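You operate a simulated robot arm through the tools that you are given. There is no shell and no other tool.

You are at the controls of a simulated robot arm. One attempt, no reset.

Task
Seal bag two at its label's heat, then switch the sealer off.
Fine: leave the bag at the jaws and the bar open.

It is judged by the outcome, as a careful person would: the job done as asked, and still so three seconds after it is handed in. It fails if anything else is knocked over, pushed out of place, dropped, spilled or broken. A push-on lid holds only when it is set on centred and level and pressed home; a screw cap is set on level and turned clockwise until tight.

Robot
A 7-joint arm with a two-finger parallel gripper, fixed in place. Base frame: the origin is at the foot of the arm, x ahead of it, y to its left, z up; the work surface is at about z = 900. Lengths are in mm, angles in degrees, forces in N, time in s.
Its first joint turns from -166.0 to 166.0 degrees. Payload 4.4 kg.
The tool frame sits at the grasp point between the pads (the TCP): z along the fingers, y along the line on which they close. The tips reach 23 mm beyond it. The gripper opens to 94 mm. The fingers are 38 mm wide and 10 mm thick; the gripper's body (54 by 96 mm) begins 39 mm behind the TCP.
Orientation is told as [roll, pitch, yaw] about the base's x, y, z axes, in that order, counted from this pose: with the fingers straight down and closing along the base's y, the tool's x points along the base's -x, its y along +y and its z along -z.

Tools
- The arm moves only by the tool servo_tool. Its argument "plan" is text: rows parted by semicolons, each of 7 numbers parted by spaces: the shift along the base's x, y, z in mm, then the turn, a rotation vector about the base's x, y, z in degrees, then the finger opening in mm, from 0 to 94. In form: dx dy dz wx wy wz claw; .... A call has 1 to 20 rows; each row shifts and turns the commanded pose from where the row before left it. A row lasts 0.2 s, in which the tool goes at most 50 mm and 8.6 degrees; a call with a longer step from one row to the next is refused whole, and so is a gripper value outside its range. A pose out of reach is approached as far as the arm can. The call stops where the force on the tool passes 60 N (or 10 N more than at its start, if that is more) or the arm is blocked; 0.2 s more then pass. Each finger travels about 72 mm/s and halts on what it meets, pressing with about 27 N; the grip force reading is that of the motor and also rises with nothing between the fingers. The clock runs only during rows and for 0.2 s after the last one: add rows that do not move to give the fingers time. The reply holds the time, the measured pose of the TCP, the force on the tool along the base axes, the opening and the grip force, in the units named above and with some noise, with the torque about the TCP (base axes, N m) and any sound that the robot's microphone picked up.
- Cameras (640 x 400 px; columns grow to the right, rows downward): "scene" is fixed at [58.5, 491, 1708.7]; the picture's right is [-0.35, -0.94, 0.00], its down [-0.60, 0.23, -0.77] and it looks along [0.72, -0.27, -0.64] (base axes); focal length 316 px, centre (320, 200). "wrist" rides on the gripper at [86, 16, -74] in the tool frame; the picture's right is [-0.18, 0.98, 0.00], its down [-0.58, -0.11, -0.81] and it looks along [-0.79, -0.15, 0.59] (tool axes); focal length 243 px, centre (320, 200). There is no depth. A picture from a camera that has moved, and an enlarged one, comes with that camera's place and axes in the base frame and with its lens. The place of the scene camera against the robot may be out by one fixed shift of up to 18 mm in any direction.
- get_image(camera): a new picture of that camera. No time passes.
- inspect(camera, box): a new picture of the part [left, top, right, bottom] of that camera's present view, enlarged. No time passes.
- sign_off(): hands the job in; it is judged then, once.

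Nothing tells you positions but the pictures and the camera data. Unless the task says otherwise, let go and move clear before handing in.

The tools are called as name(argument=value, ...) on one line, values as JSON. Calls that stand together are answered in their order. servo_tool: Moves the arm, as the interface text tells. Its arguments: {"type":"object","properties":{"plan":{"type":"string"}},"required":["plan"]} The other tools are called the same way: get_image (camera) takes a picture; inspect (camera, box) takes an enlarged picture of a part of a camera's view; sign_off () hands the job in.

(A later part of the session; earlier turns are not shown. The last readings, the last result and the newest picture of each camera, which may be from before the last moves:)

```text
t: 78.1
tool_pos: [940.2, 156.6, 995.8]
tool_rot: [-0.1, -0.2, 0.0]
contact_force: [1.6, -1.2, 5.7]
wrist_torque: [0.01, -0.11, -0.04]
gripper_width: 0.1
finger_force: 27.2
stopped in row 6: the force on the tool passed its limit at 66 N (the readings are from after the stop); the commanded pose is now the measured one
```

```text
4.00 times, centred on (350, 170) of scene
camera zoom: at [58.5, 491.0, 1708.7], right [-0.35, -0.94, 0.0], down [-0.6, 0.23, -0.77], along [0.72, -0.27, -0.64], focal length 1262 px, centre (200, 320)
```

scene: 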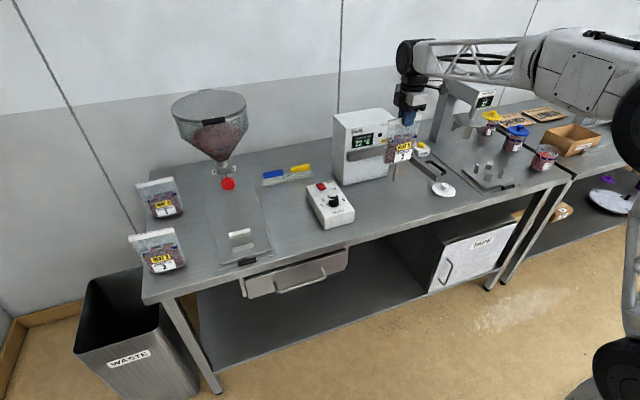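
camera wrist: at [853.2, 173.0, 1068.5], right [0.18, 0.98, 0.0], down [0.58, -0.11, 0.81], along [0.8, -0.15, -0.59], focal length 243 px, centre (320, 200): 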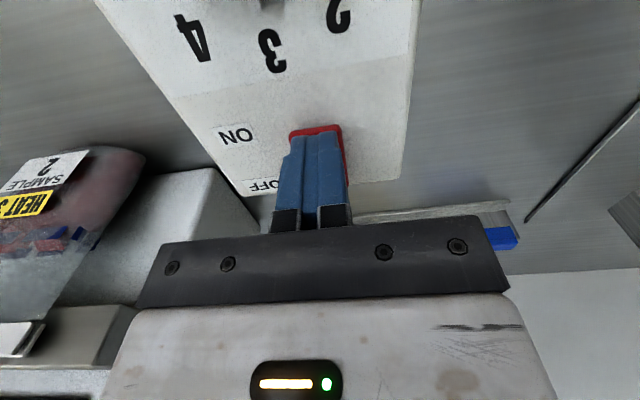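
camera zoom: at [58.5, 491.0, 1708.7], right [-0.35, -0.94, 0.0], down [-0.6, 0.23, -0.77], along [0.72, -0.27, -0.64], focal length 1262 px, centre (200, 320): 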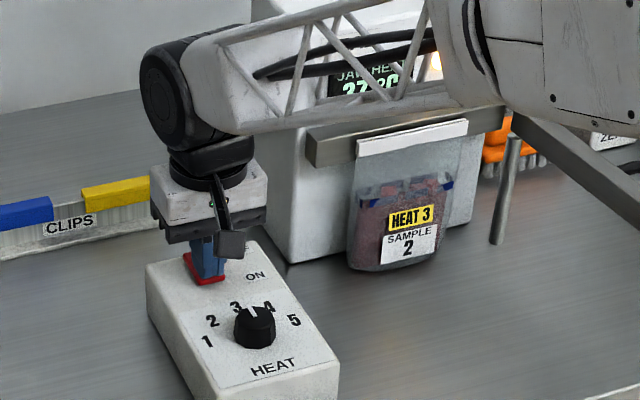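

The switch seems to have gone over: the lamp looks lit and the display is changing. I'll lift off and check.

servo_tool(plan="0 0 5 0 0 0 0; 0 0 20 0 0 0 0; -20 0 30 0 0 0 0; -40 0 30 0 0 0 0; -40 -10 30 0 0 0 0; 0 0 0 0 0 0 0")

get_image(camera="scene")

inspect(camera="scene", box=[300, 100, 420, 220])

get_image(camera="wrist")

```text
refused: row 5 steps farther than a row can; nothing moved
```

```text
taken
```

scene: 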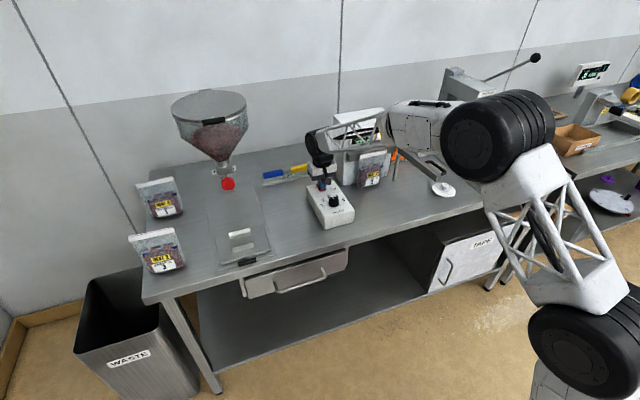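

```text
3.33 times, centred on (360, 160) of scene
camera zoom: at [58.5, 491.0, 1708.7], right [-0.35, -0.94, 0.0], down [-0.6, 0.23, -0.77], along [0.72, -0.27, -0.64], focal length 1052 px, centre (187, 333)
```

zoom: 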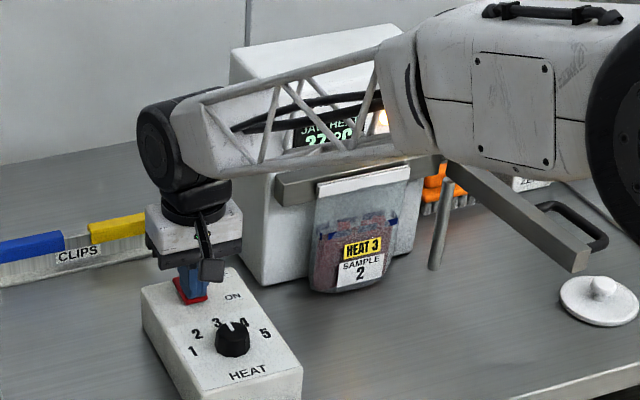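

```text
taken
camera wrist: at [853.2, 173.0, 1068.5], right [0.18, 0.98, 0.0], down [0.58, -0.11, 0.81], along [0.8, -0.15, -0.59], focal length 243 px, centre (320, 200)
```

wrist: 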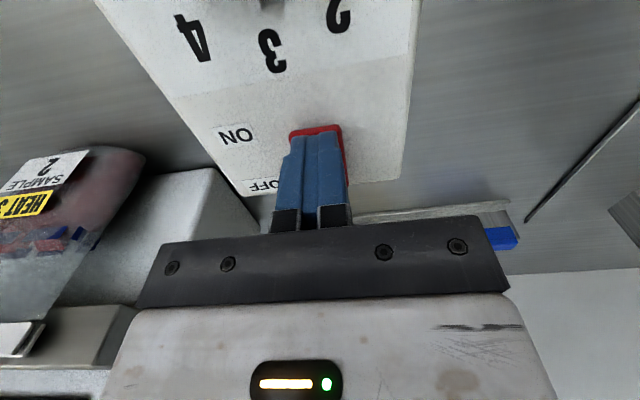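

servo_tool(plan="0 0 5 0 0 0 0; 0 0 20 0 0 0 0; -15 0 30 0 0 0 0; -25 0 30 0 0 0 0; -30 -10 30 0 0 0 0; 0 0 0 0 0 0 0")

get_image(camera="scene")

inspect(camera="scene", box=[300, 100, 420, 220])

get_image(camera="wrist")

```text
t: 79.5
tool_pos: [867.7, 146.7, 1108.9]
tool_rot: [-0.1, -0.3, -0.1]
contact_force: [-0.9, 0.0, -1.4]
wrist_torque: [0.03, 0.0, -0.02]
gripper_width: 0.0
finger_force: 26.7
```

```text
taken
```

scene: 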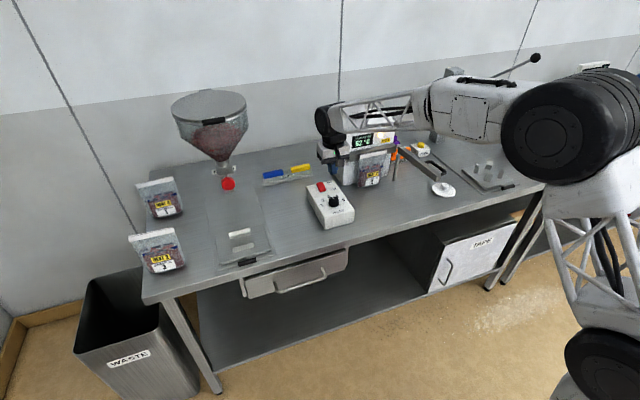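

```text
3.33 times, centred on (360, 160) of scene
camera zoom: at [58.5, 491.0, 1708.7], right [-0.35, -0.94, 0.0], down [-0.6, 0.23, -0.77], along [0.72, -0.27, -0.64], focal length 1052 px, centre (187, 333)
```

zoom: 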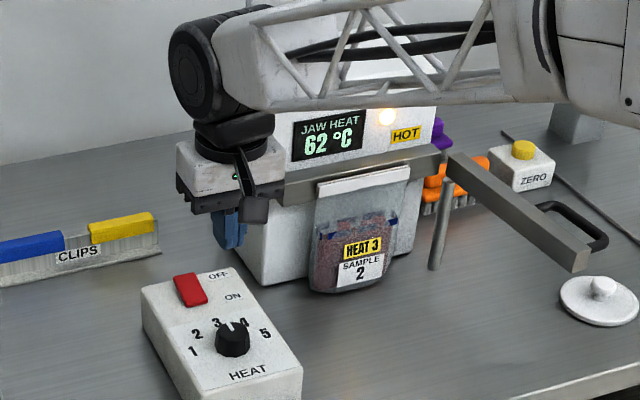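

```text
taken
camera wrist: at [780.9, 162.7, 1182.1], right [0.18, 0.98, 0.0], down [0.58, -0.11, 0.81], along [0.8, -0.15, -0.59], focal length 243 px, centre (320, 200)
```

wrist: 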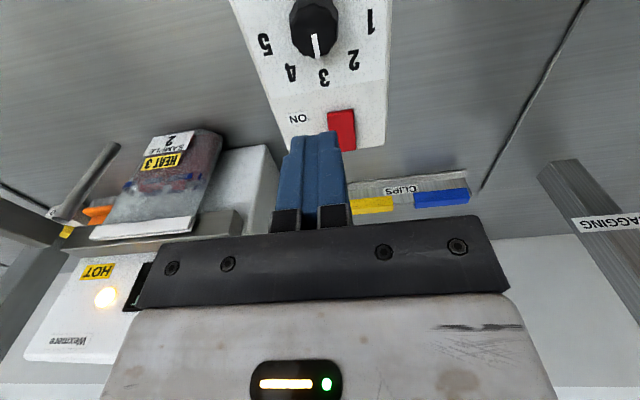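

The sealer is on and heating, at 62 °C with the lamp lit. While it warms, I'll move above the bar's handle.

servo_tool(plan="-8 -15 20 0 0 0 0; -10 -30 20 0 0 0 10; -10 -38 10 0 0 0 20; -10 -38 0 0 0 0 30; -10 -38 0 0 0 0 30; -10 -38 0 0 0 0 30; -9 -38 0 0 0 0 30; 0 -38 0 0 0 0 30; 0 -38 0 0 0 0 30; 0 -38 0 0 0 0 30; 0 -30 0 0 0 0 30; 0 -22 0 0 0 0 30; 0 0 0 0 0 0 30")

get_image(camera="wrist")

inspect(camera="wrist", box=[180, 0, 420, 200])

inspect(camera="scene", box=[320, 90, 460, 220])

```text
t: 82.3
tool_pos: [801.9, -255.1, 1158.1]
tool_rot: [-0.1, -0.3, 0.1]
contact_force: [0.2, -0.2, 0.0]
wrist_torque: [-0.02, 0.0, -0.01]
gripper_width: 30.1
finger_force: 0.0
```

```text
taken
camera wrist: at [715.3, -239.0, 1232.4], right [0.18, 0.98, 0.0], down [0.58, -0.11, 0.81], along [0.8, -0.15, -0.59], focal length 243 px, centre (320, 200)
```

wrist: 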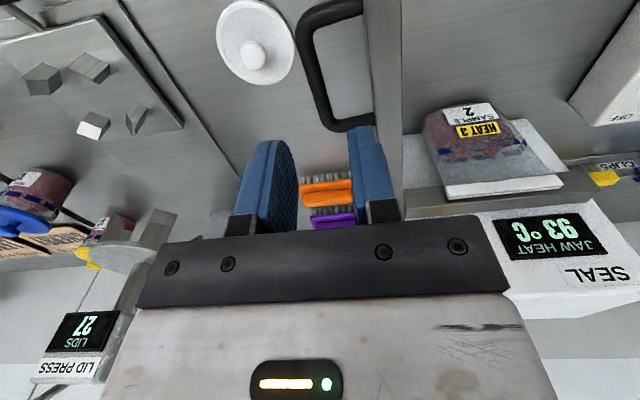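

```text
2.00 times, centred on (300, 100) of wrist
camera zoom: at [715.3, -239.0, 1232.4], right [0.18, 0.98, 0.0], down [0.58, -0.11, 0.81], along [0.8, -0.15, -0.59], focal length 485 px, centre (360, 400)
```

zoom: 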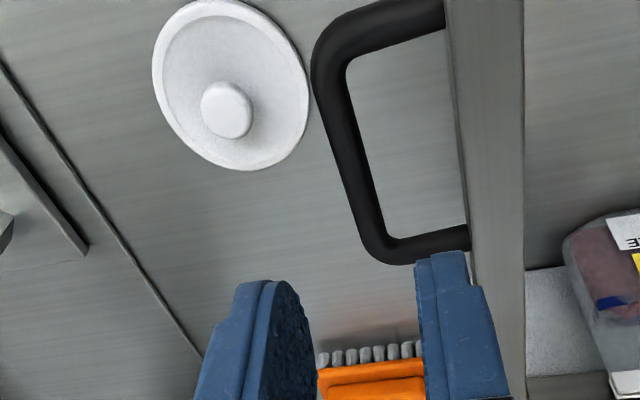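

```text
3.08 times, centred on (390, 155) of scene
camera zoom: at [58.5, 491.0, 1708.7], right [-0.35, -0.94, 0.0], down [-0.6, 0.23, -0.77], along [0.72, -0.27, -0.64], focal length 971 px, centre (105, 338)
```

zoom: 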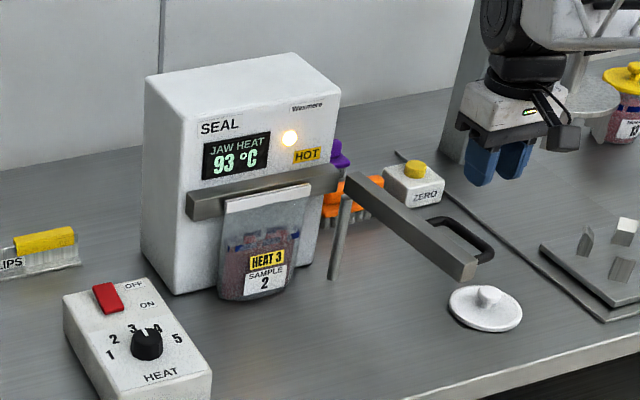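

The jaw reads 93 °C and rising. The handle rail runs from about (779, −260) to (838, −254) at z≈1052. I'll straddle it with the fingers at yaw +6.

servo_tool(plan="5 -1 -10 0 0 6 30; 2 -1 -20 0 0 0 30; 0 0 -20 0 0 0 30; 0 0 -15 0 0 0 30; 0 0 0 0 0 0 30")

get_image(camera="wrist")

inspect(camera="wrist", box=[220, 0, 440, 240])

```text
t: 83.5
tool_pos: [810.5, -257.1, 1093.8]
tool_rot: [0.0, -0.2, 6.0]
contact_force: [-0.5, 0.8, -0.8]
wrist_torque: [-0.01, 0.01, -0.05]
gripper_width: 29.9
finger_force: 0.2
```

```text
taken
camera wrist: at [722.5, -249.3, 1167.0], right [0.08, 1.0, 0.0], down [0.59, -0.05, 0.81], along [0.81, -0.06, -0.59], focal length 243 px, centre (320, 200)
```

wrist: 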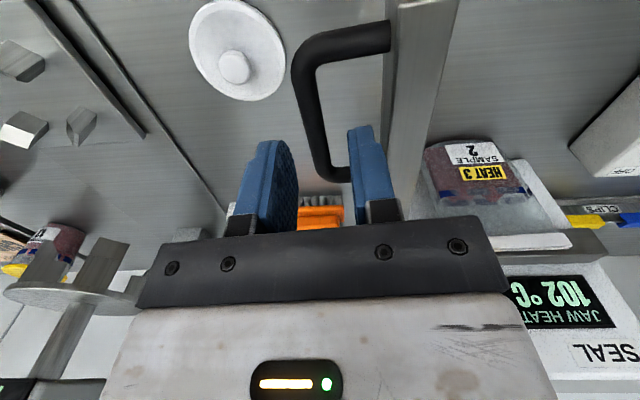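

```text
1.67 times, centred on (330, 120) of wrist
camera zoom: at [722.5, -249.3, 1167.0], right [0.08, 1.0, 0.0], down [0.59, -0.05, 0.81], along [0.81, -0.06, -0.59], focal length 404 px, centre (303, 333)
```

zoom: 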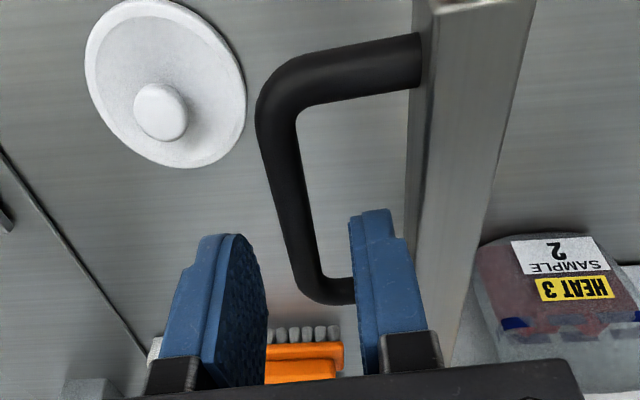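

servo_tool(plan="0 -1.5 -12 0 0 0 30; 0 0 -14 0 0 0 30; 0 0 -9 0 0 0 30; 0 0 0 0 0 0 24; 0 0 0 0 0 0 18; 0 0 0 0 0 0 18")

get_image(camera="wrist")

inspect(camera="scene", box=[320, 90, 460, 220])

```text
t: 84.9
tool_pos: [810.7, -257.6, 1058.1]
tool_rot: [-0.1, -0.3, 6.1]
contact_force: [0.8, 0.8, -0.1]
wrist_torque: [0.02, 0.02, -0.03]
gripper_width: 18.0
finger_force: 0.1
```

```text
taken
camera wrist: at [722.8, -250.6, 1132.0], right [0.08, 1.0, 0.0], down [0.59, -0.05, 0.81], along [0.81, -0.06, -0.59], focal length 243 px, centre (320, 200)
```

wrist: 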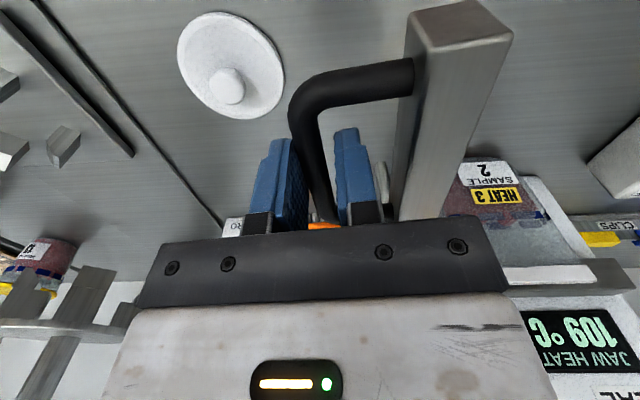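

```text
3.08 times, centred on (390, 155) of scene
camera zoom: at [58.5, 491.0, 1708.7], right [-0.35, -0.94, 0.0], down [-0.6, 0.23, -0.77], along [0.72, -0.27, -0.64], focal length 971 px, centre (105, 338)
```

zoom: 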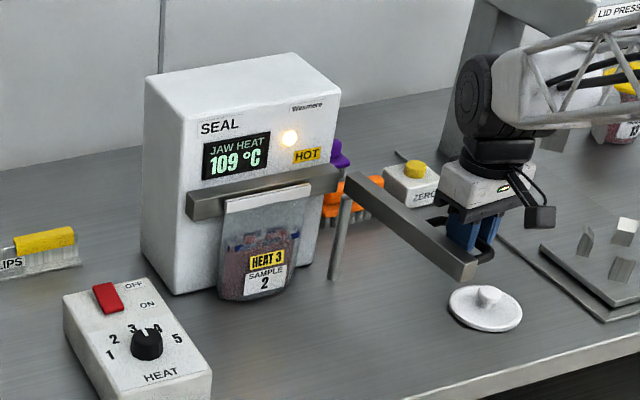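

The rail is inside the fork and the jaw is at 109 °C, levelling off. I'll wait for the temperature to settle before closing.

servo_tool(plan="0 0 0 0 0 0 18; 0 0 0 0 0 0 18; 0 0 0 0 0 0 18; 0 0 0 0 0 0 18; 0 0 0 0 0 0 18; 0 0 0 0 0 0 18; 0 0 0 0 0 0 18; 0 0 0 0 0 0 18; 0 0 0 0 0 0 18; 0 0 0 0 0 0 18; 0 0 0 0 0 0 18; 0 0 0 0 0 0 18; 0 0 0 0 0 0 18; 0 0 0 0 0 0 18; 0 0 0 0 0 0 18; 0 0 0 0 0 0 18; 0 0 0 0 0 0 18; 0 0 0 0 0 0 18; 0 0 0 0 0 0 18; 0 0 0 0 0 0 18")

inspect(camera="scene", box=[330, 100, 430, 200])

```text
t: 89.1
tool_pos: [810.4, -257.5, 1058.3]
tool_rot: [-0.1, -0.3, 6.0]
contact_force: [0.0, -0.1, 0.3]
wrist_torque: [0.04, 0.02, 0.0]
gripper_width: 17.9
finger_force: 0.1
```

```text
4.00 times, centred on (380, 150) of scene
camera zoom: at [58.5, 491.0, 1708.7], right [-0.35, -0.94, 0.0], down [-0.6, 0.23, -0.77], along [0.72, -0.27, -0.64], focal length 1262 px, centre (80, 400)
```

zoom: 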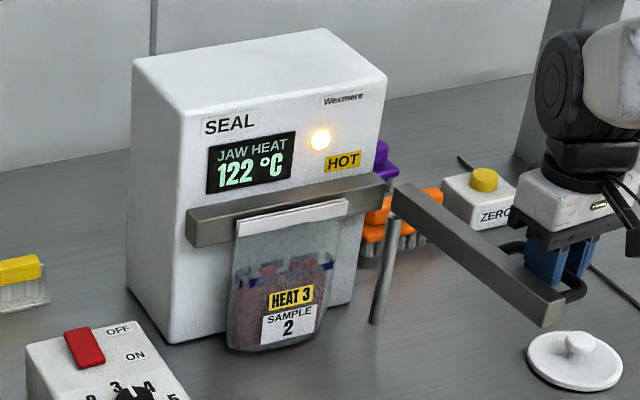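

servo_tool(plan="0 0 0 0 0 0 18; 0 0 0 0 0 0 18; 0 0 0 0 0 0 18; 0 0 0 0 0 0 18; 0 0 0 0 0 0 18; 0 0 0 0 0 0 18; 0 0 0 0 0 0 18; 0 0 0 0 0 0 18; 0 0 0 0 0 0 18; 0 0 0 0 0 0 18; 0 0 0 0 0 0 18; 0 0 0 0 0 0 18; 0 0 0 0 0 0 18; 0 0 0 0 0 0 18; 0 0 0 0 0 0 18; 0 0 0 0 0 0 18; 0 0 0 0 0 0 18; 0 0 0 0 0 0 18; 0 0 0 0 0 0 18; 0 0 0 0 0 0 18")

inspect(camera="scene", box=[330, 100, 430, 200])

```text
t: 93.3
tool_pos: [811.3, -257.4, 1058.0]
tool_rot: [-0.2, -0.3, 6.0]
contact_force: [-0.2, -0.4, -0.4]
wrist_torque: [0.02, -0.01, -0.03]
gripper_width: 18.2
finger_force: 0.0
```

```text
4.00 times, centred on (380, 150) of scene
camera zoom: at [58.5, 491.0, 1708.7], right [-0.35, -0.94, 0.0], down [-0.6, 0.23, -0.77], along [0.72, -0.27, -0.64], focal length 1262 px, centre (80, 400)
```

zoom: 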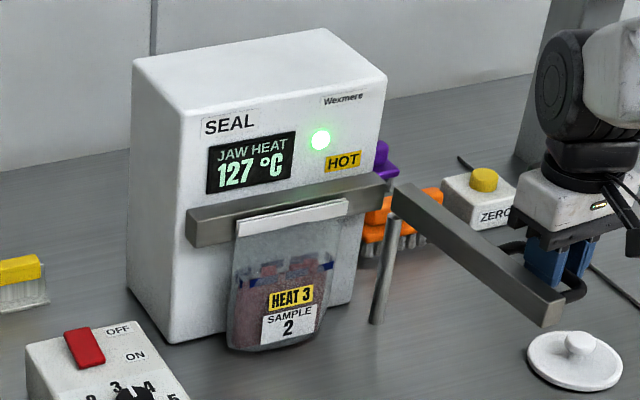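

The lamp has turned green at 127 °C, so the sealer is ready. I'll swing the bar round its hinge, first half of the arc.

servo_tool(plan="-6.7 16.7 0 0 0 -6 18; -5 17.3 0 0 0 -6 18; -3.1 17.7 0 0 0 -6 18; -1.2 18 0 0 0 -6 18; 0.7 18 0 0 0 -6 18; 2.5 17.8 0 0 0 -6 18; 4.4 17.5 0 0 0 -6 18; 6.2 16.9 0 0 0 -6 18; 0 0 0 0 0 0 18")

get_image(camera="wrist")

inspect(camera="scene", box=[320, 90, 460, 220])

```text
t: 95.3
tool_pos: [808.5, -118.1, 1060.0]
tool_rot: [0.1, -0.3, -42.0]
contact_force: [-1.0, 0.3, 0.5]
wrist_torque: [-0.02, -0.02, 0.02]
gripper_width: 18.0
finger_force: 0.0
```

```text
taken
camera wrist: at [754.0, -47.7, 1133.8], right [0.79, 0.61, 0.0], down [0.36, -0.47, 0.81], along [0.49, -0.64, -0.59], focal length 243 px, centre (320, 200)
```

wrist: 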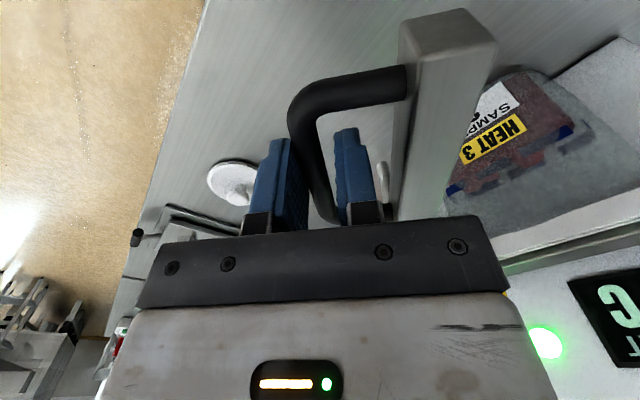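

```text
3.08 times, centred on (390, 155) of scene
camera zoom: at [58.5, 491.0, 1708.7], right [-0.35, -0.94, 0.0], down [-0.6, 0.23, -0.77], along [0.72, -0.27, -0.64], focal length 971 px, centre (105, 338)
```

zoom: 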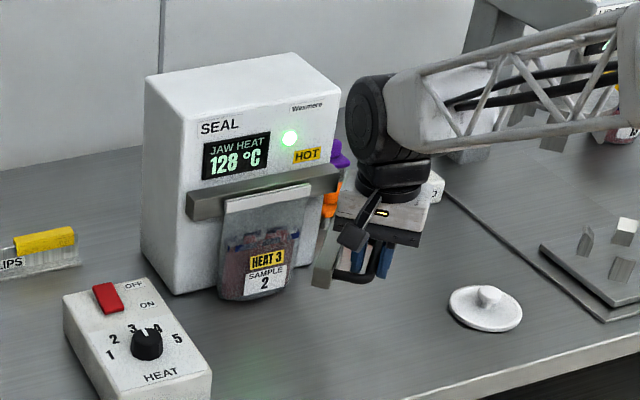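

The bar is following well. I'll continue round to just short of the bag.

servo_tool(plan="7.9 16.1 0 0 0 -6 18; 9.6 15.3 0 0 0 -6 18; 11.1 14.2 0 0 0 -6 18; 12.5 12.9 0 0 0 -6 18; 13.8 11.5 0 0 0 -6 18; 0 0 0 0 0 0 18")

get_image(camera="wrist")

inspect(camera="scene", box=[320, 90, 460, 220])

```text
t: 96.7
tool_pos: [863.3, -48.0, 1059.2]
tool_rot: [0.0, -0.3, -72.0]
contact_force: [-1.4, -0.4, 0.3]
wrist_torque: [0.01, -0.01, -0.01]
gripper_width: 17.8
finger_force: 0.1
```

```text
taken
camera wrist: at [852.6, 40.4, 1133.9], right [0.99, 0.13, 0.0], down [0.08, -0.58, 0.81], along [0.1, -0.8, -0.59], focal length 243 px, centre (320, 200)
```

wrist: 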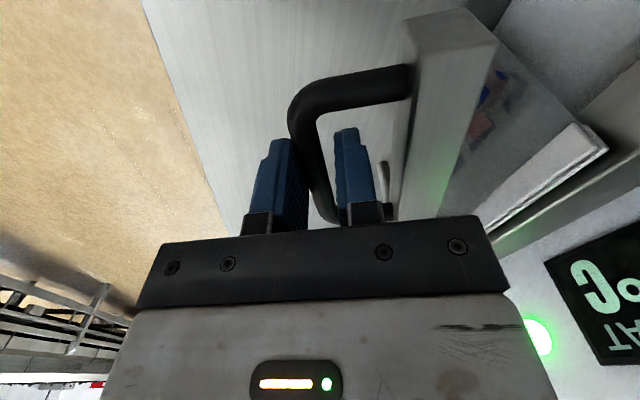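

```text
3.08 times, centred on (390, 155) of scene
camera zoom: at [58.5, 491.0, 1708.7], right [-0.35, -0.94, 0.0], down [-0.6, 0.23, -0.77], along [0.72, -0.27, -0.64], focal length 971 px, centre (105, 338)
```

zoom: 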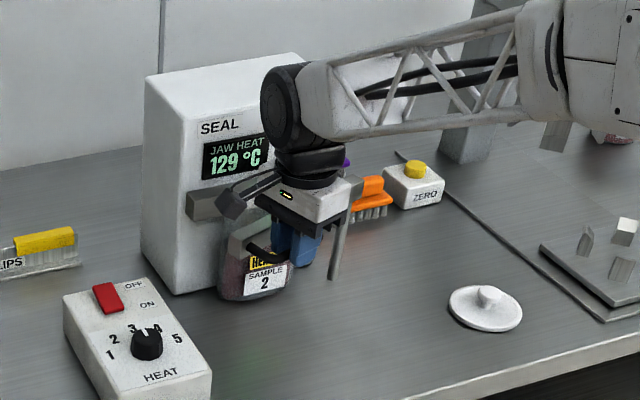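

servo_tool(plan="7.4 5.3 0 0 0 -3 18; 7.6 4.8 0 0 0 -3 18; 7.8 4.4 0 0 0 -3 18; 0 0 0 0 0 0 18")

get_image(camera="wrist")

inspect(camera="scene", box=[350, 120, 430, 200])

```text
t: 97.7
tool_pos: [885.5, -32.7, 1059.8]
tool_rot: [-0.1, -0.3, -81.0]
contact_force: [-0.3, 1.0, 1.1]
wrist_torque: [0.02, 0.01, 0.01]
gripper_width: 17.8
finger_force: 0.1
```

```text
taken
camera wrist: at [888.6, 55.3, 1133.3], right [1.0, -0.03, 0.0], down [-0.02, -0.59, 0.81], along [-0.02, -0.81, -0.59], focal length 243 px, centre (320, 200)
```

wrist: 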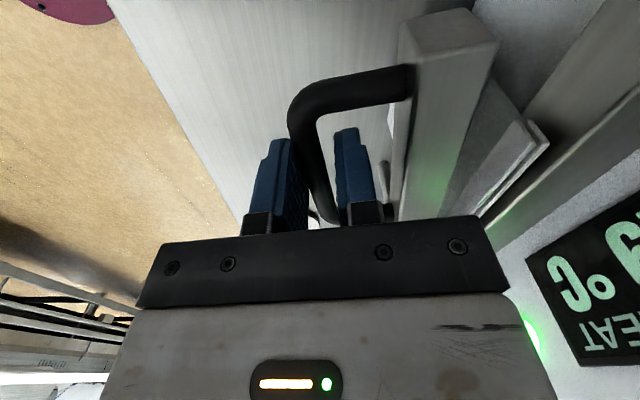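

```text
5.00 times, centred on (390, 160) of scene
camera zoom: at [58.5, 491.0, 1708.7], right [-0.35, -0.94, 0.0], down [-0.6, 0.23, -0.77], along [0.72, -0.27, -0.64], focal length 1578 px, centre (-30, 400)
```

zoom: 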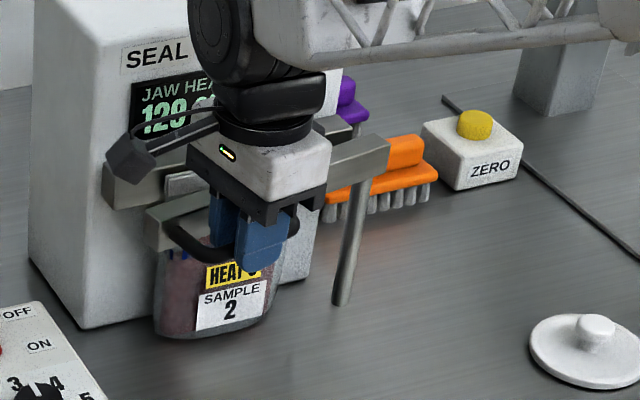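

servo_tool(plan="8.1 4 0 0 0 -3 18; 4.1 1.8 0 0 0 -1.5 18; 4.1 1.7 0 0 0 -1.5 18; 0 0 0 0 0 0 18")

get_image(camera="wrist")

inspect(camera="scene", box=[350, 120, 430, 200])

```text
t: 98.7
tool_pos: [901.4, -25.1, 1059.6]
tool_rot: [-0.1, -0.3, -87.0]
contact_force: [-0.1, 0.3, -0.2]
wrist_torque: [-0.01, -0.03, 0.02]
gripper_width: 18.2
finger_force: 0.2
```

```text
taken
camera wrist: at [913.2, 62.3, 1133.5], right [0.99, -0.13, 0.0], down [-0.08, -0.58, 0.81], along [-0.11, -0.8, -0.59], focal length 243 px, centre (320, 200)
```

wrist: 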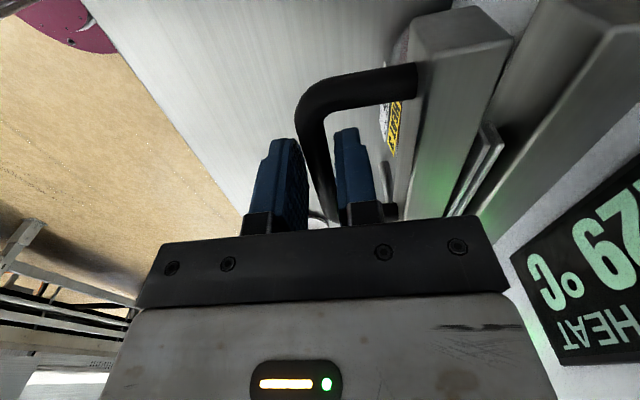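

```text
5.00 times, centred on (390, 160) of scene
camera zoom: at [58.5, 491.0, 1708.7], right [-0.35, -0.94, 0.0], down [-0.6, 0.23, -0.77], along [0.72, -0.27, -0.64], focal length 1578 px, centre (-30, 400)
```

zoom: 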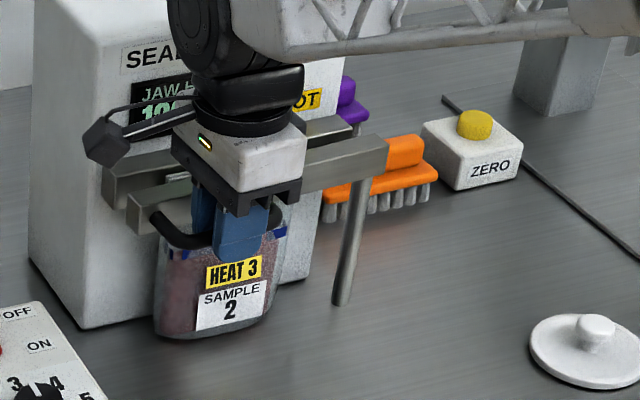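

inspect(camera="wrist", box=[380, 0, 640, 240])

servo_tool(plan="4.1 1.6 0 0 0 -1.5 18; 4.2 1.5 0 0 0 -1.5 18; 0 0 0 0 0 0 18")

inspect(camera="wrist", box=[380, 0, 640, 240])

```text
1.67 times, centred on (510, 120) of wrist
camera zoom: at [913.2, 62.3, 1133.5], right [0.99, -0.13, 0.0], down [-0.08, -0.58, 0.81], along [-0.11, -0.8, -0.59], focal length 404 px, centre (3, 333)
```

zoom: 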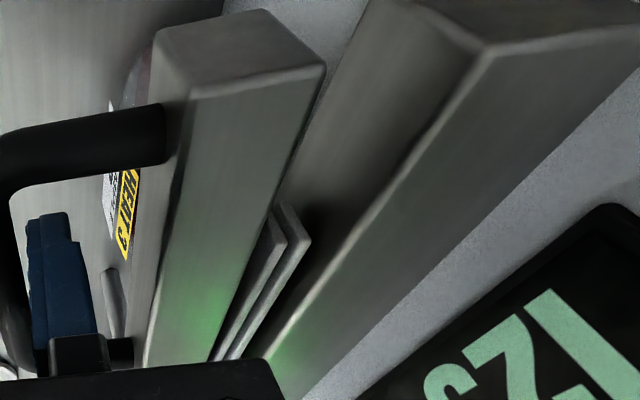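

```text
t: 99.5
tool_pos: [910.1, -23.5, 1059.9]
tool_rot: [-0.1, -0.3, -90.0]
contact_force: [-14.4, -6.9, -1.4]
wrist_torque: [-0.07, 0.14, 0.37]
gripper_width: 24.8
finger_force: 7.8
```

```text
1.67 times, centred on (510, 120) of wrist
camera zoom: at [925.7, 64.0, 1133.2], right [0.98, -0.18, 0.0], down [-0.11, -0.58, 0.81], along [-0.15, -0.8, -0.59], focal length 404 px, centre (3, 333)
```

zoom: 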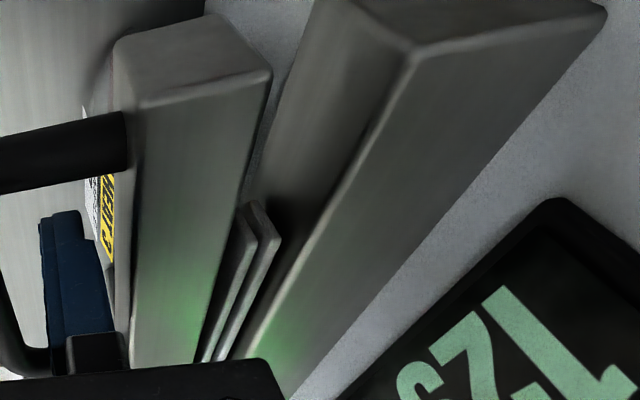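

The bar has met the header and the rail has spread the fingers to 24.8 mm. I'll clamp the rail firmly and press the bar on gently.

servo_tool(plan="0 0 0 0 0 0 10; 0 0 0 0 0 0 5; 0 0 0 0 0 0 0; 0 0 0 0 0 0 0")

inspect(camera="wrist", box=[380, 0, 640, 240])

inspect(camera="scene", box=[350, 120, 430, 200])

```text
t: 100.5
tool_pos: [909.3, -21.4, 1060.6]
tool_rot: [-0.1, -0.3, -90.0]
contact_force: [-53.1, 16.7, 4.6]
wrist_torque: [0.33, 0.56, 0.83]
gripper_width: 19.8
finger_force: 26.9
```

```text
1.67 times, centred on (510, 120) of wrist
camera zoom: at [925.1, 65.0, 1133.4], right [0.98, -0.18, 0.0], down [-0.11, -0.58, 0.81], along [-0.15, -0.8, -0.59], focal length 404 px, centre (3, 333)
```

zoom: 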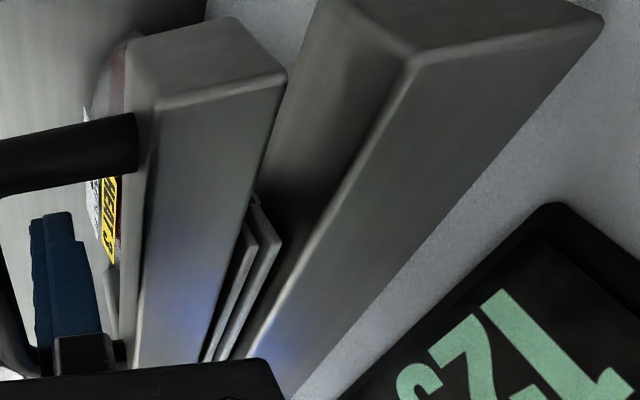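

```text
5.00 times, centred on (390, 160) of scene
camera zoom: at [58.5, 491.0, 1708.7], right [-0.35, -0.94, 0.0], down [-0.6, 0.23, -0.77], along [0.72, -0.27, -0.64], focal length 1578 px, centre (-30, 400)
```

zoom: 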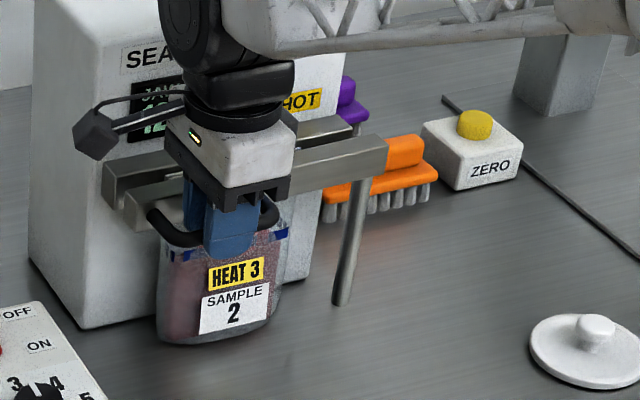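

The lamp glow has changed from green to blue, so the jaws are closed and sealing. I'll hold this pressure and watch for the change.

servo_tool(plan="0 0 0 0 0 0 0; 0 0 0 0 0 0 0; 0 0 0 0 0 0 0; 0 0 0 0 0 0 0")

get_image(camera="wrist")

inspect(camera="scene", box=[350, 120, 430, 200])

```text
t: 101.5
tool_pos: [909.6, -22.5, 1059.4]
tool_rot: [0.0, -0.3, -90.0]
contact_force: [-54.3, 19.7, -1.3]
wrist_torque: [0.17, 0.52, 0.85]
gripper_width: 20.1
finger_force: 27.1
```

```text
taken
camera wrist: at [925.4, 64.4, 1133.3], right [0.98, -0.18, 0.0], down [-0.11, -0.58, 0.81], along [-0.15, -0.8, -0.59], focal length 243 px, centre (320, 200)
```

wrist: 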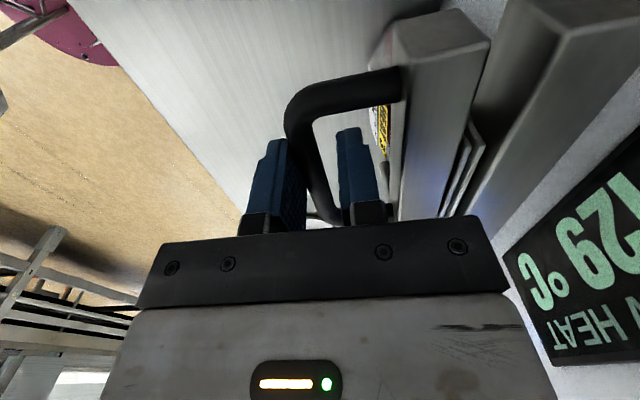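

```text
5.00 times, centred on (390, 160) of scene
camera zoom: at [58.5, 491.0, 1708.7], right [-0.35, -0.94, 0.0], down [-0.6, 0.23, -0.77], along [0.72, -0.27, -0.64], focal length 1578 px, centre (-30, 400)
```

zoom: 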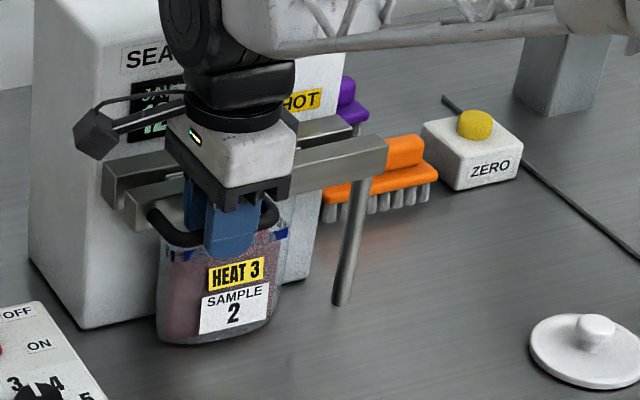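

servo_tool(plan="0 0 0 0 0 0 0; 0 0 0 0 0 0 0; 0 0 0 0 0 0 0; 0 0 0 0 0 0 0; 0 0 0 0 0 0 0; 0 0 0 0 0 0 0; 0 0 0 0 0 0 0")

inspect(camera="wrist", box=[380, 0, 640, 380])

```text
t: 103.1
tool_pos: [910.1, -22.5, 1059.4]
tool_rot: [-0.1, -0.3, -90.0]
contact_force: [-54.9, 16.0, -5.3]
wrist_torque: [0.07, 0.47, 0.9]
gripper_width: 19.7
finger_force: 26.6
```

```text
1.05 times, centred on (510, 190) of wrist (not enlarged: the box is as wide or as high as the picture)
camera zoom: at [925.4, 64.3, 1133.3], right [0.98, -0.18, 0.0], down [-0.11, -0.58, 0.81], along [-0.15, -0.8, -0.59], focal length 255 px, centre (120, 210)
```

zoom: 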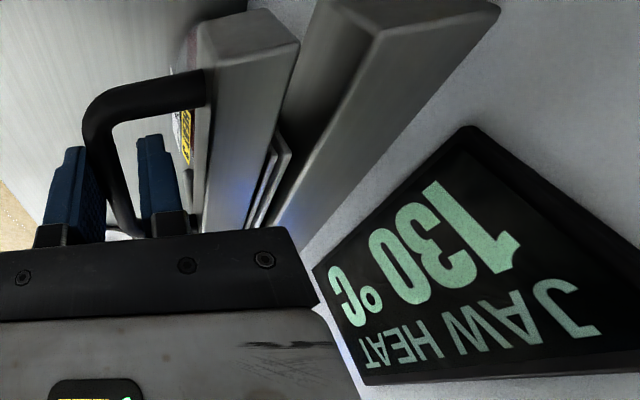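

servo_tool(plan="0 0 0 0 0 0 0; 0 0 0 0 0 0 0; 0 0 0 0 0 0 0; 0 0 0 0 0 0 0")

inspect(camera="wrist", box=[400, 60, 560, 240])

```text
t: 104.1
tool_pos: [908.4, -23.4, 1059.5]
tool_rot: [-0.1, -0.3, -89.9]
contact_force: [-54.3, 13.1, -7.4]
wrist_torque: [0.01, 0.45, 0.84]
gripper_width: 19.8
finger_force: 27.1
```

```text
2.22 times, centred on (480, 150) of wrist
camera zoom: at [925.5, 64.3, 1133.4], right [0.98, -0.18, 0.0], down [-0.11, -0.58, 0.81], along [-0.15, -0.8, -0.59], focal length 539 px, centre (-36, 311)
```

zoom: 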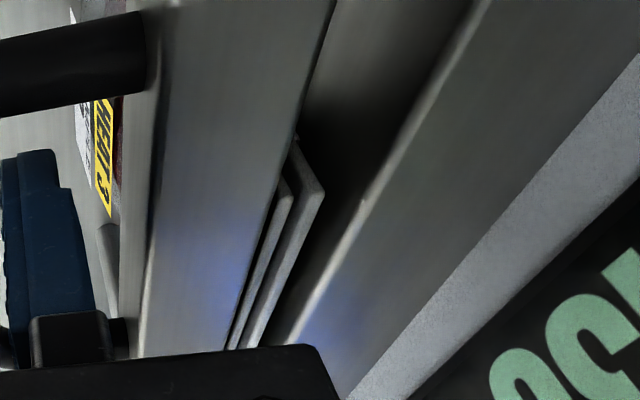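

servo_tool(plan="0 0 0 0 0 0 0; 0 0 0 0 0 0 0; 0 0 0 0 0 0 0; 0 0 0 0 0 0 0; 0 0 0 0 0 0 0")

inspect(camera="wrist", box=[400, 60, 560, 240])

get_image(camera="wrist")

```text
t: 105.3
tool_pos: [909.6, -23.1, 1060.5]
tool_rot: [-0.1, -0.3, -90.0]
contact_force: [-54.2, 13.1, -7.5]
wrist_torque: [0.0, 0.46, 0.9]
gripper_width: 18.6
finger_force: 27.0
```

```text
2.22 times, centred on (480, 150) of wrist
camera zoom: at [925.5, 64.3, 1133.4], right [0.98, -0.18, 0.0], down [-0.11, -0.58, 0.81], along [-0.15, -0.8, -0.59], focal length 539 px, centre (-36, 311)
```

zoom: 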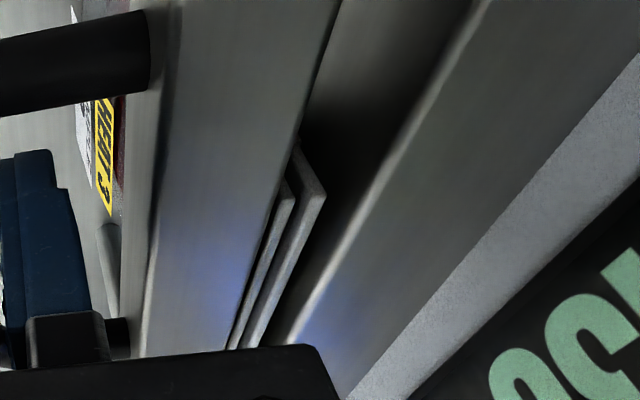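

```text
taken
camera wrist: at [925.5, 64.3, 1133.4], right [0.98, -0.18, 0.0], down [-0.11, -0.58, 0.81], along [-0.15, -0.8, -0.59], focal length 243 px, centre (320, 200)
```

wrist: 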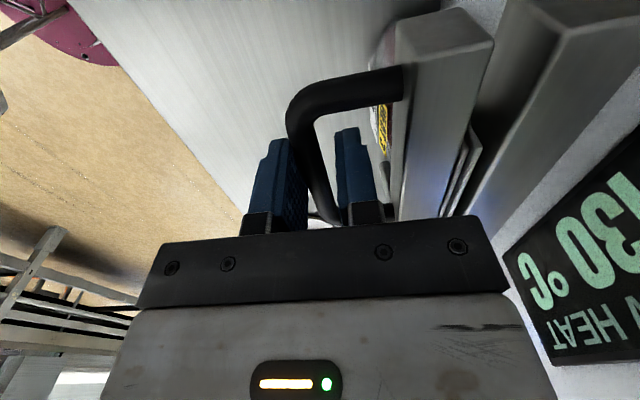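

servo_tool(plan="0 0 0 0 0 0 16; -2 -0.7 0 0 0 0 18; -4.2 -1.5 0 0 0 1.5 18; -4.2 -1.6 0 0 0 1.5 18; -8.2 -3.6 0 0 0 3 18; -8.1 -4 0 0 0 3 18; -7.8 -4.4 0 0 0 3 18; 0 0 0 0 0 0 18")

get_image(camera="wrist")

inspect(camera="scene", box=[350, 100, 430, 200])

```text
t: 107.1
tool_pos: [873.9, -37.3, 1060.4]
tool_rot: [-0.1, -0.3, -78.0]
contact_force: [-1.0, -0.2, -0.1]
wrist_torque: [-0.03, -0.01, -0.05]
gripper_width: 18.1
finger_force: 0.0
```

```text
taken
camera wrist: at [872.5, 49.9, 1133.9], right [1.0, 0.02, 0.0], down [0.01, -0.59, 0.81], along [0.02, -0.81, -0.59], focal length 243 px, centre (320, 200)
```

wrist: 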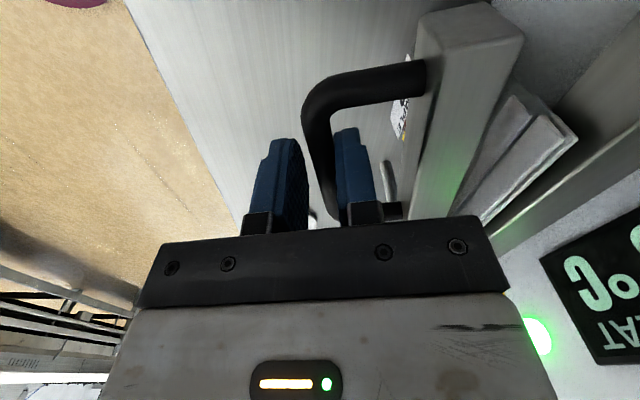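

```text
4.00 times, centred on (390, 150) of scene
camera zoom: at [58.5, 491.0, 1708.7], right [-0.35, -0.94, 0.0], down [-0.6, 0.23, -0.77], along [0.72, -0.27, -0.64], focal length 1262 px, centre (40, 400)
```

zoom: 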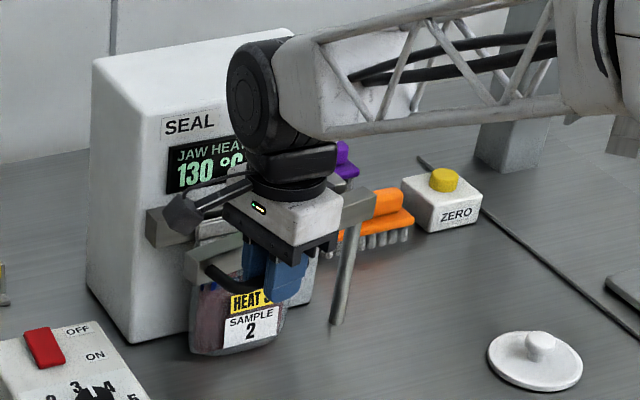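

inspect(camera="wrist", box=[440, 60, 600, 240])

inspect(camera="scene", box=[370, 130, 430, 190])

```text
2.22 times, centred on (520, 150) of wrist
camera zoom: at [872.5, 49.9, 1133.9], right [1.0, 0.02, 0.0], down [0.01, -0.59, 0.81], along [0.02, -0.81, -0.59], focal length 539 px, centre (-124, 311)
```

zoom: 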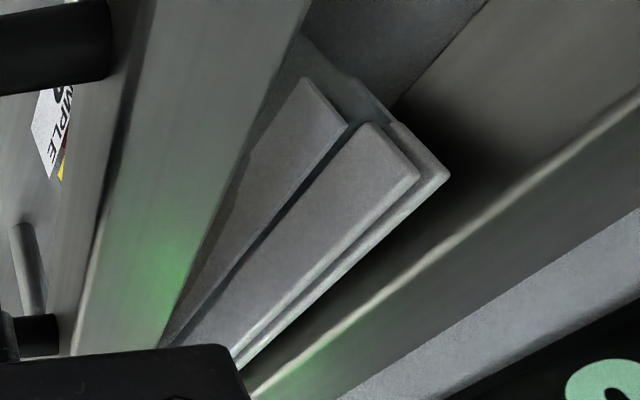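

```text
6.67 times, centred on (400, 160) of scene
camera zoom: at [58.5, 491.0, 1708.7], right [-0.35, -0.94, 0.0], down [-0.6, 0.23, -0.77], along [0.72, -0.27, -0.64], focal length 2104 px, centre (-213, 467)
```

zoom: 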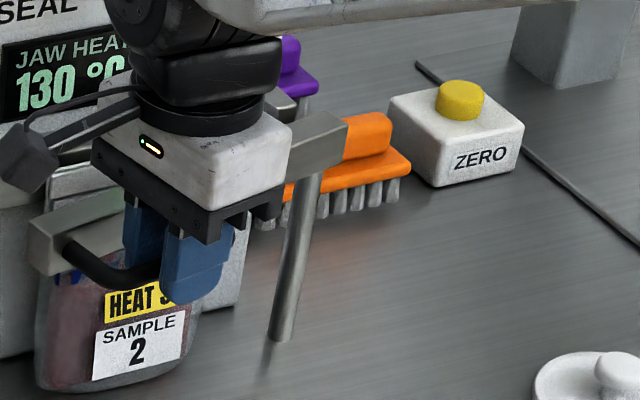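

The lamp went back to green on release, and what looks like a new crimp band shows on the header. I'll swing the bar back to fully open so I can check the seal properly.

servo_tool(plan="-7.6 -4.8 0 0 0 3 18; -15 -10.1 0 0 0 6 18; -13.8 -11.5 0 0 0 6 18; -12.5 -12.9 0 0 0 6 18; -11.1 -14.2 0 0 0 6 18; -9.6 -15.3 0 0 0 6 18; -7.9 -16.1 0 0 0 6 18; -6.2 -16.9 0 0 0 6 18; -4.4 -17.5 0 0 0 6 18; -2.5 -17.8 0 0 0 6 18; -0.7 -18 0 0 0 6 18; 1.2 -18 0 0 0 6 18; 0 0 0 0 0 0 18")

get_image(camera="wrist")

inspect(camera="scene", box=[340, 100, 420, 200])

inspect(camera="scene", box=[360, 135, 400, 165])

```text
t: 109.9
tool_pos: [783.0, -213.7, 1060.0]
tool_rot: [-0.1, -0.3, -8.9]
contact_force: [0.5, -0.6, 0.0]
wrist_torque: [-0.03, 0.0, 0.04]
gripper_width: 17.9
finger_force: 0.0
```

```text
taken
camera wrist: at [700.9, -183.7, 1133.4], right [0.33, 0.94, 0.0], down [0.55, -0.2, 0.81], along [0.76, -0.27, -0.59], focal length 243 px, centre (320, 200)
```

wrist: 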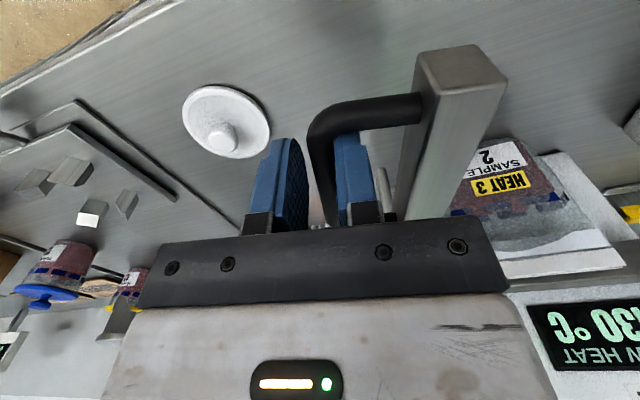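

```text
4.00 times, centred on (380, 150) of scene
camera zoom: at [58.5, 491.0, 1708.7], right [-0.35, -0.94, 0.0], down [-0.6, 0.23, -0.77], along [0.72, -0.27, -0.64], focal length 1262 px, centre (80, 400)
```

zoom: 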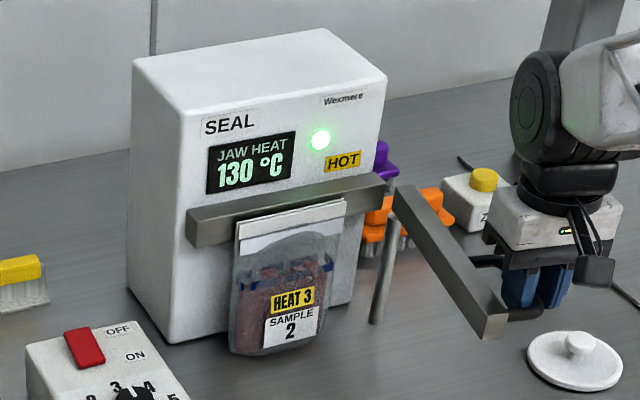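

```text
13.33 times, centred on (380, 150) of scene
camera zoom: at [58.5, 491.0, 1708.7], right [-0.35, -0.94, 0.0], down [-0.6, 0.23, -0.77], along [0.72, -0.27, -0.64], focal length 4208 px, centre (-480, 867)
```

zoom: 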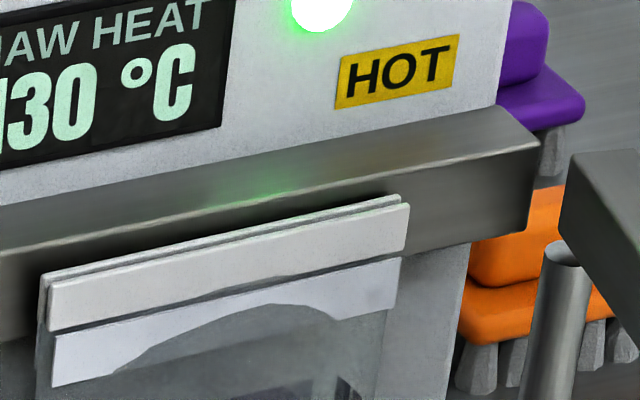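

A full-width white seal band now shows below bag two's header, and the bag is still standing at the jaws. I'll bring the bar back to where it was, free the handle and rise.

servo_tool(plan="3.1 -17.7 0 0 0 6 18; 5 -17.3 0 0 0 6 18; 6.2 -15 0 0 0 5 18; 0 0 0 0 0 0 18; 0 0 0 0 0 0 24; 0 0 0 0 0 0 30; 0 0 0 0 0 0 30")

get_image(camera="wrist")

```text
t: 111.5
tool_pos: [797.4, -261.9, 1060.3]
tool_rot: [-0.1, -0.3, 8.0]
contact_force: [-0.2, -0.1, -1.1]
wrist_torque: [0.0, 0.04, -0.01]
gripper_width: 30.0
finger_force: 0.1
```

```text
taken
camera wrist: at [710.7, -258.3, 1133.7], right [0.05, 1.0, 0.0], down [0.59, -0.03, 0.81], along [0.81, -0.04, -0.59], focal length 243 px, centre (320, 200)
```

wrist: 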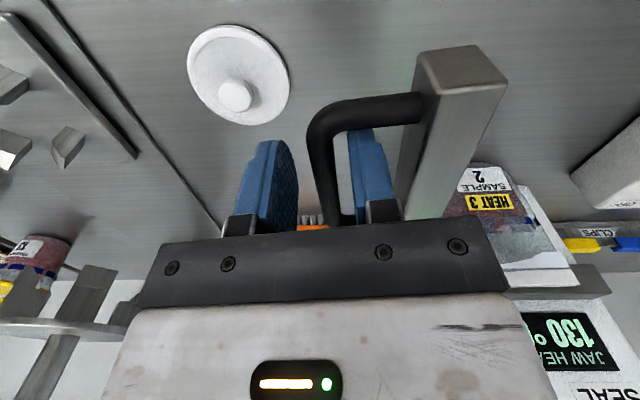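

servo_tool(plan="0 0 5 0 0 0 30; 0 0 15 0 0 0 30; 0 0 25 0 0 -4 30; 0 0 30 0 0 -4 20; 5 20 30 0 0 0 10; 10 35 20 0 0 0 0; 10 38 0 0 0 0 0; 10 38 0 0 0 0 0; 10 38 0 0 0 0 0; 10 38 0 0 0 0 0; 10 38 0 0 0 0 0; 10 38 0 0 0 0 0; 10 38 0 0 0 0 0; 10 38 0 0 0 0 0; 10 35 0 0 0 0 0; 5 20 0 0 0 0 0; 0 0 0 0 0 0 0")

get_image(camera="scene")

get_image(camera="wrist")

```text
t: 115.1
tool_pos: [908.7, 151.3, 1184.7]
tool_rot: [-0.1, -0.4, 0.0]
contact_force: [0.5, 1.4, -0.3]
wrist_torque: [-0.02, 0.06, 0.01]
gripper_width: 0.0
finger_force: 27.3
```

```text
taken
```

scene: 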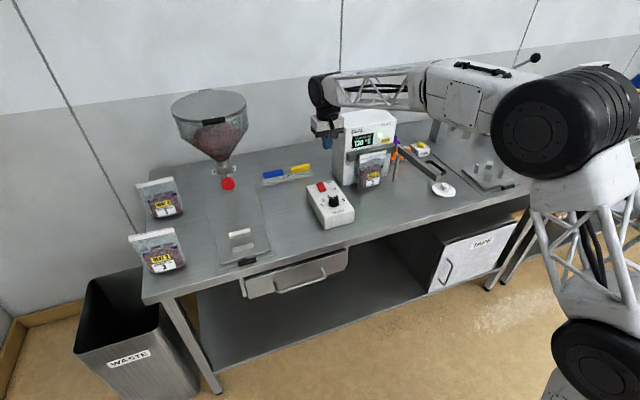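

```text
taken
camera wrist: at [822.5, 167.5, 1257.9], right [0.18, 0.98, 0.0], down [0.58, -0.11, 0.81], along [0.8, -0.15, -0.59], focal length 243 px, centre (320, 200)
```

wrist: 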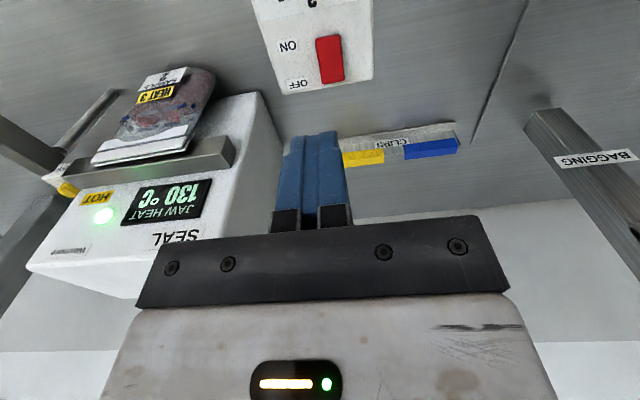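

inspect(camera="wrist", box=[250, 0, 410, 120])

inspect(camera="wrist", box=[60, 50, 240, 200])

```text
3.33 times, centred on (330, 60) of wrist
camera zoom: at [822.5, 167.5, 1257.9], right [0.18, 0.98, 0.0], down [0.58, -0.11, 0.81], along [0.8, -0.15, -0.59], focal length 809 px, centre (287, 667)
```

zoom: 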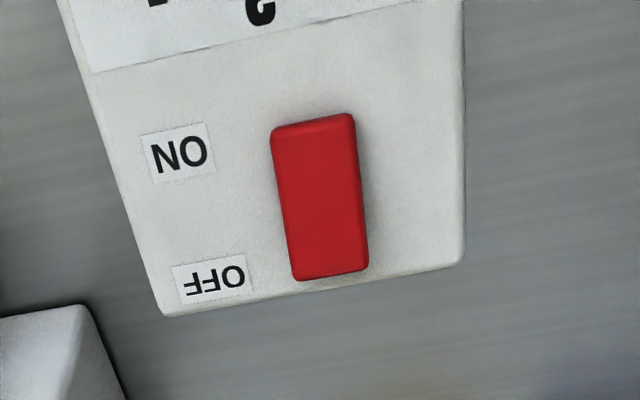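

```text
2.67 times, centred on (150, 125) of wrist
camera zoom: at [822.5, 167.5, 1257.9], right [0.18, 0.98, 0.0], down [0.58, -0.11, 0.81], along [0.8, -0.15, -0.59], focal length 647 px, centre (773, 400)
```

zoom: 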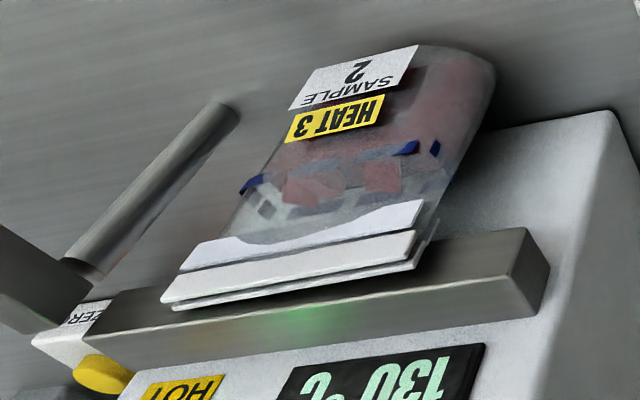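

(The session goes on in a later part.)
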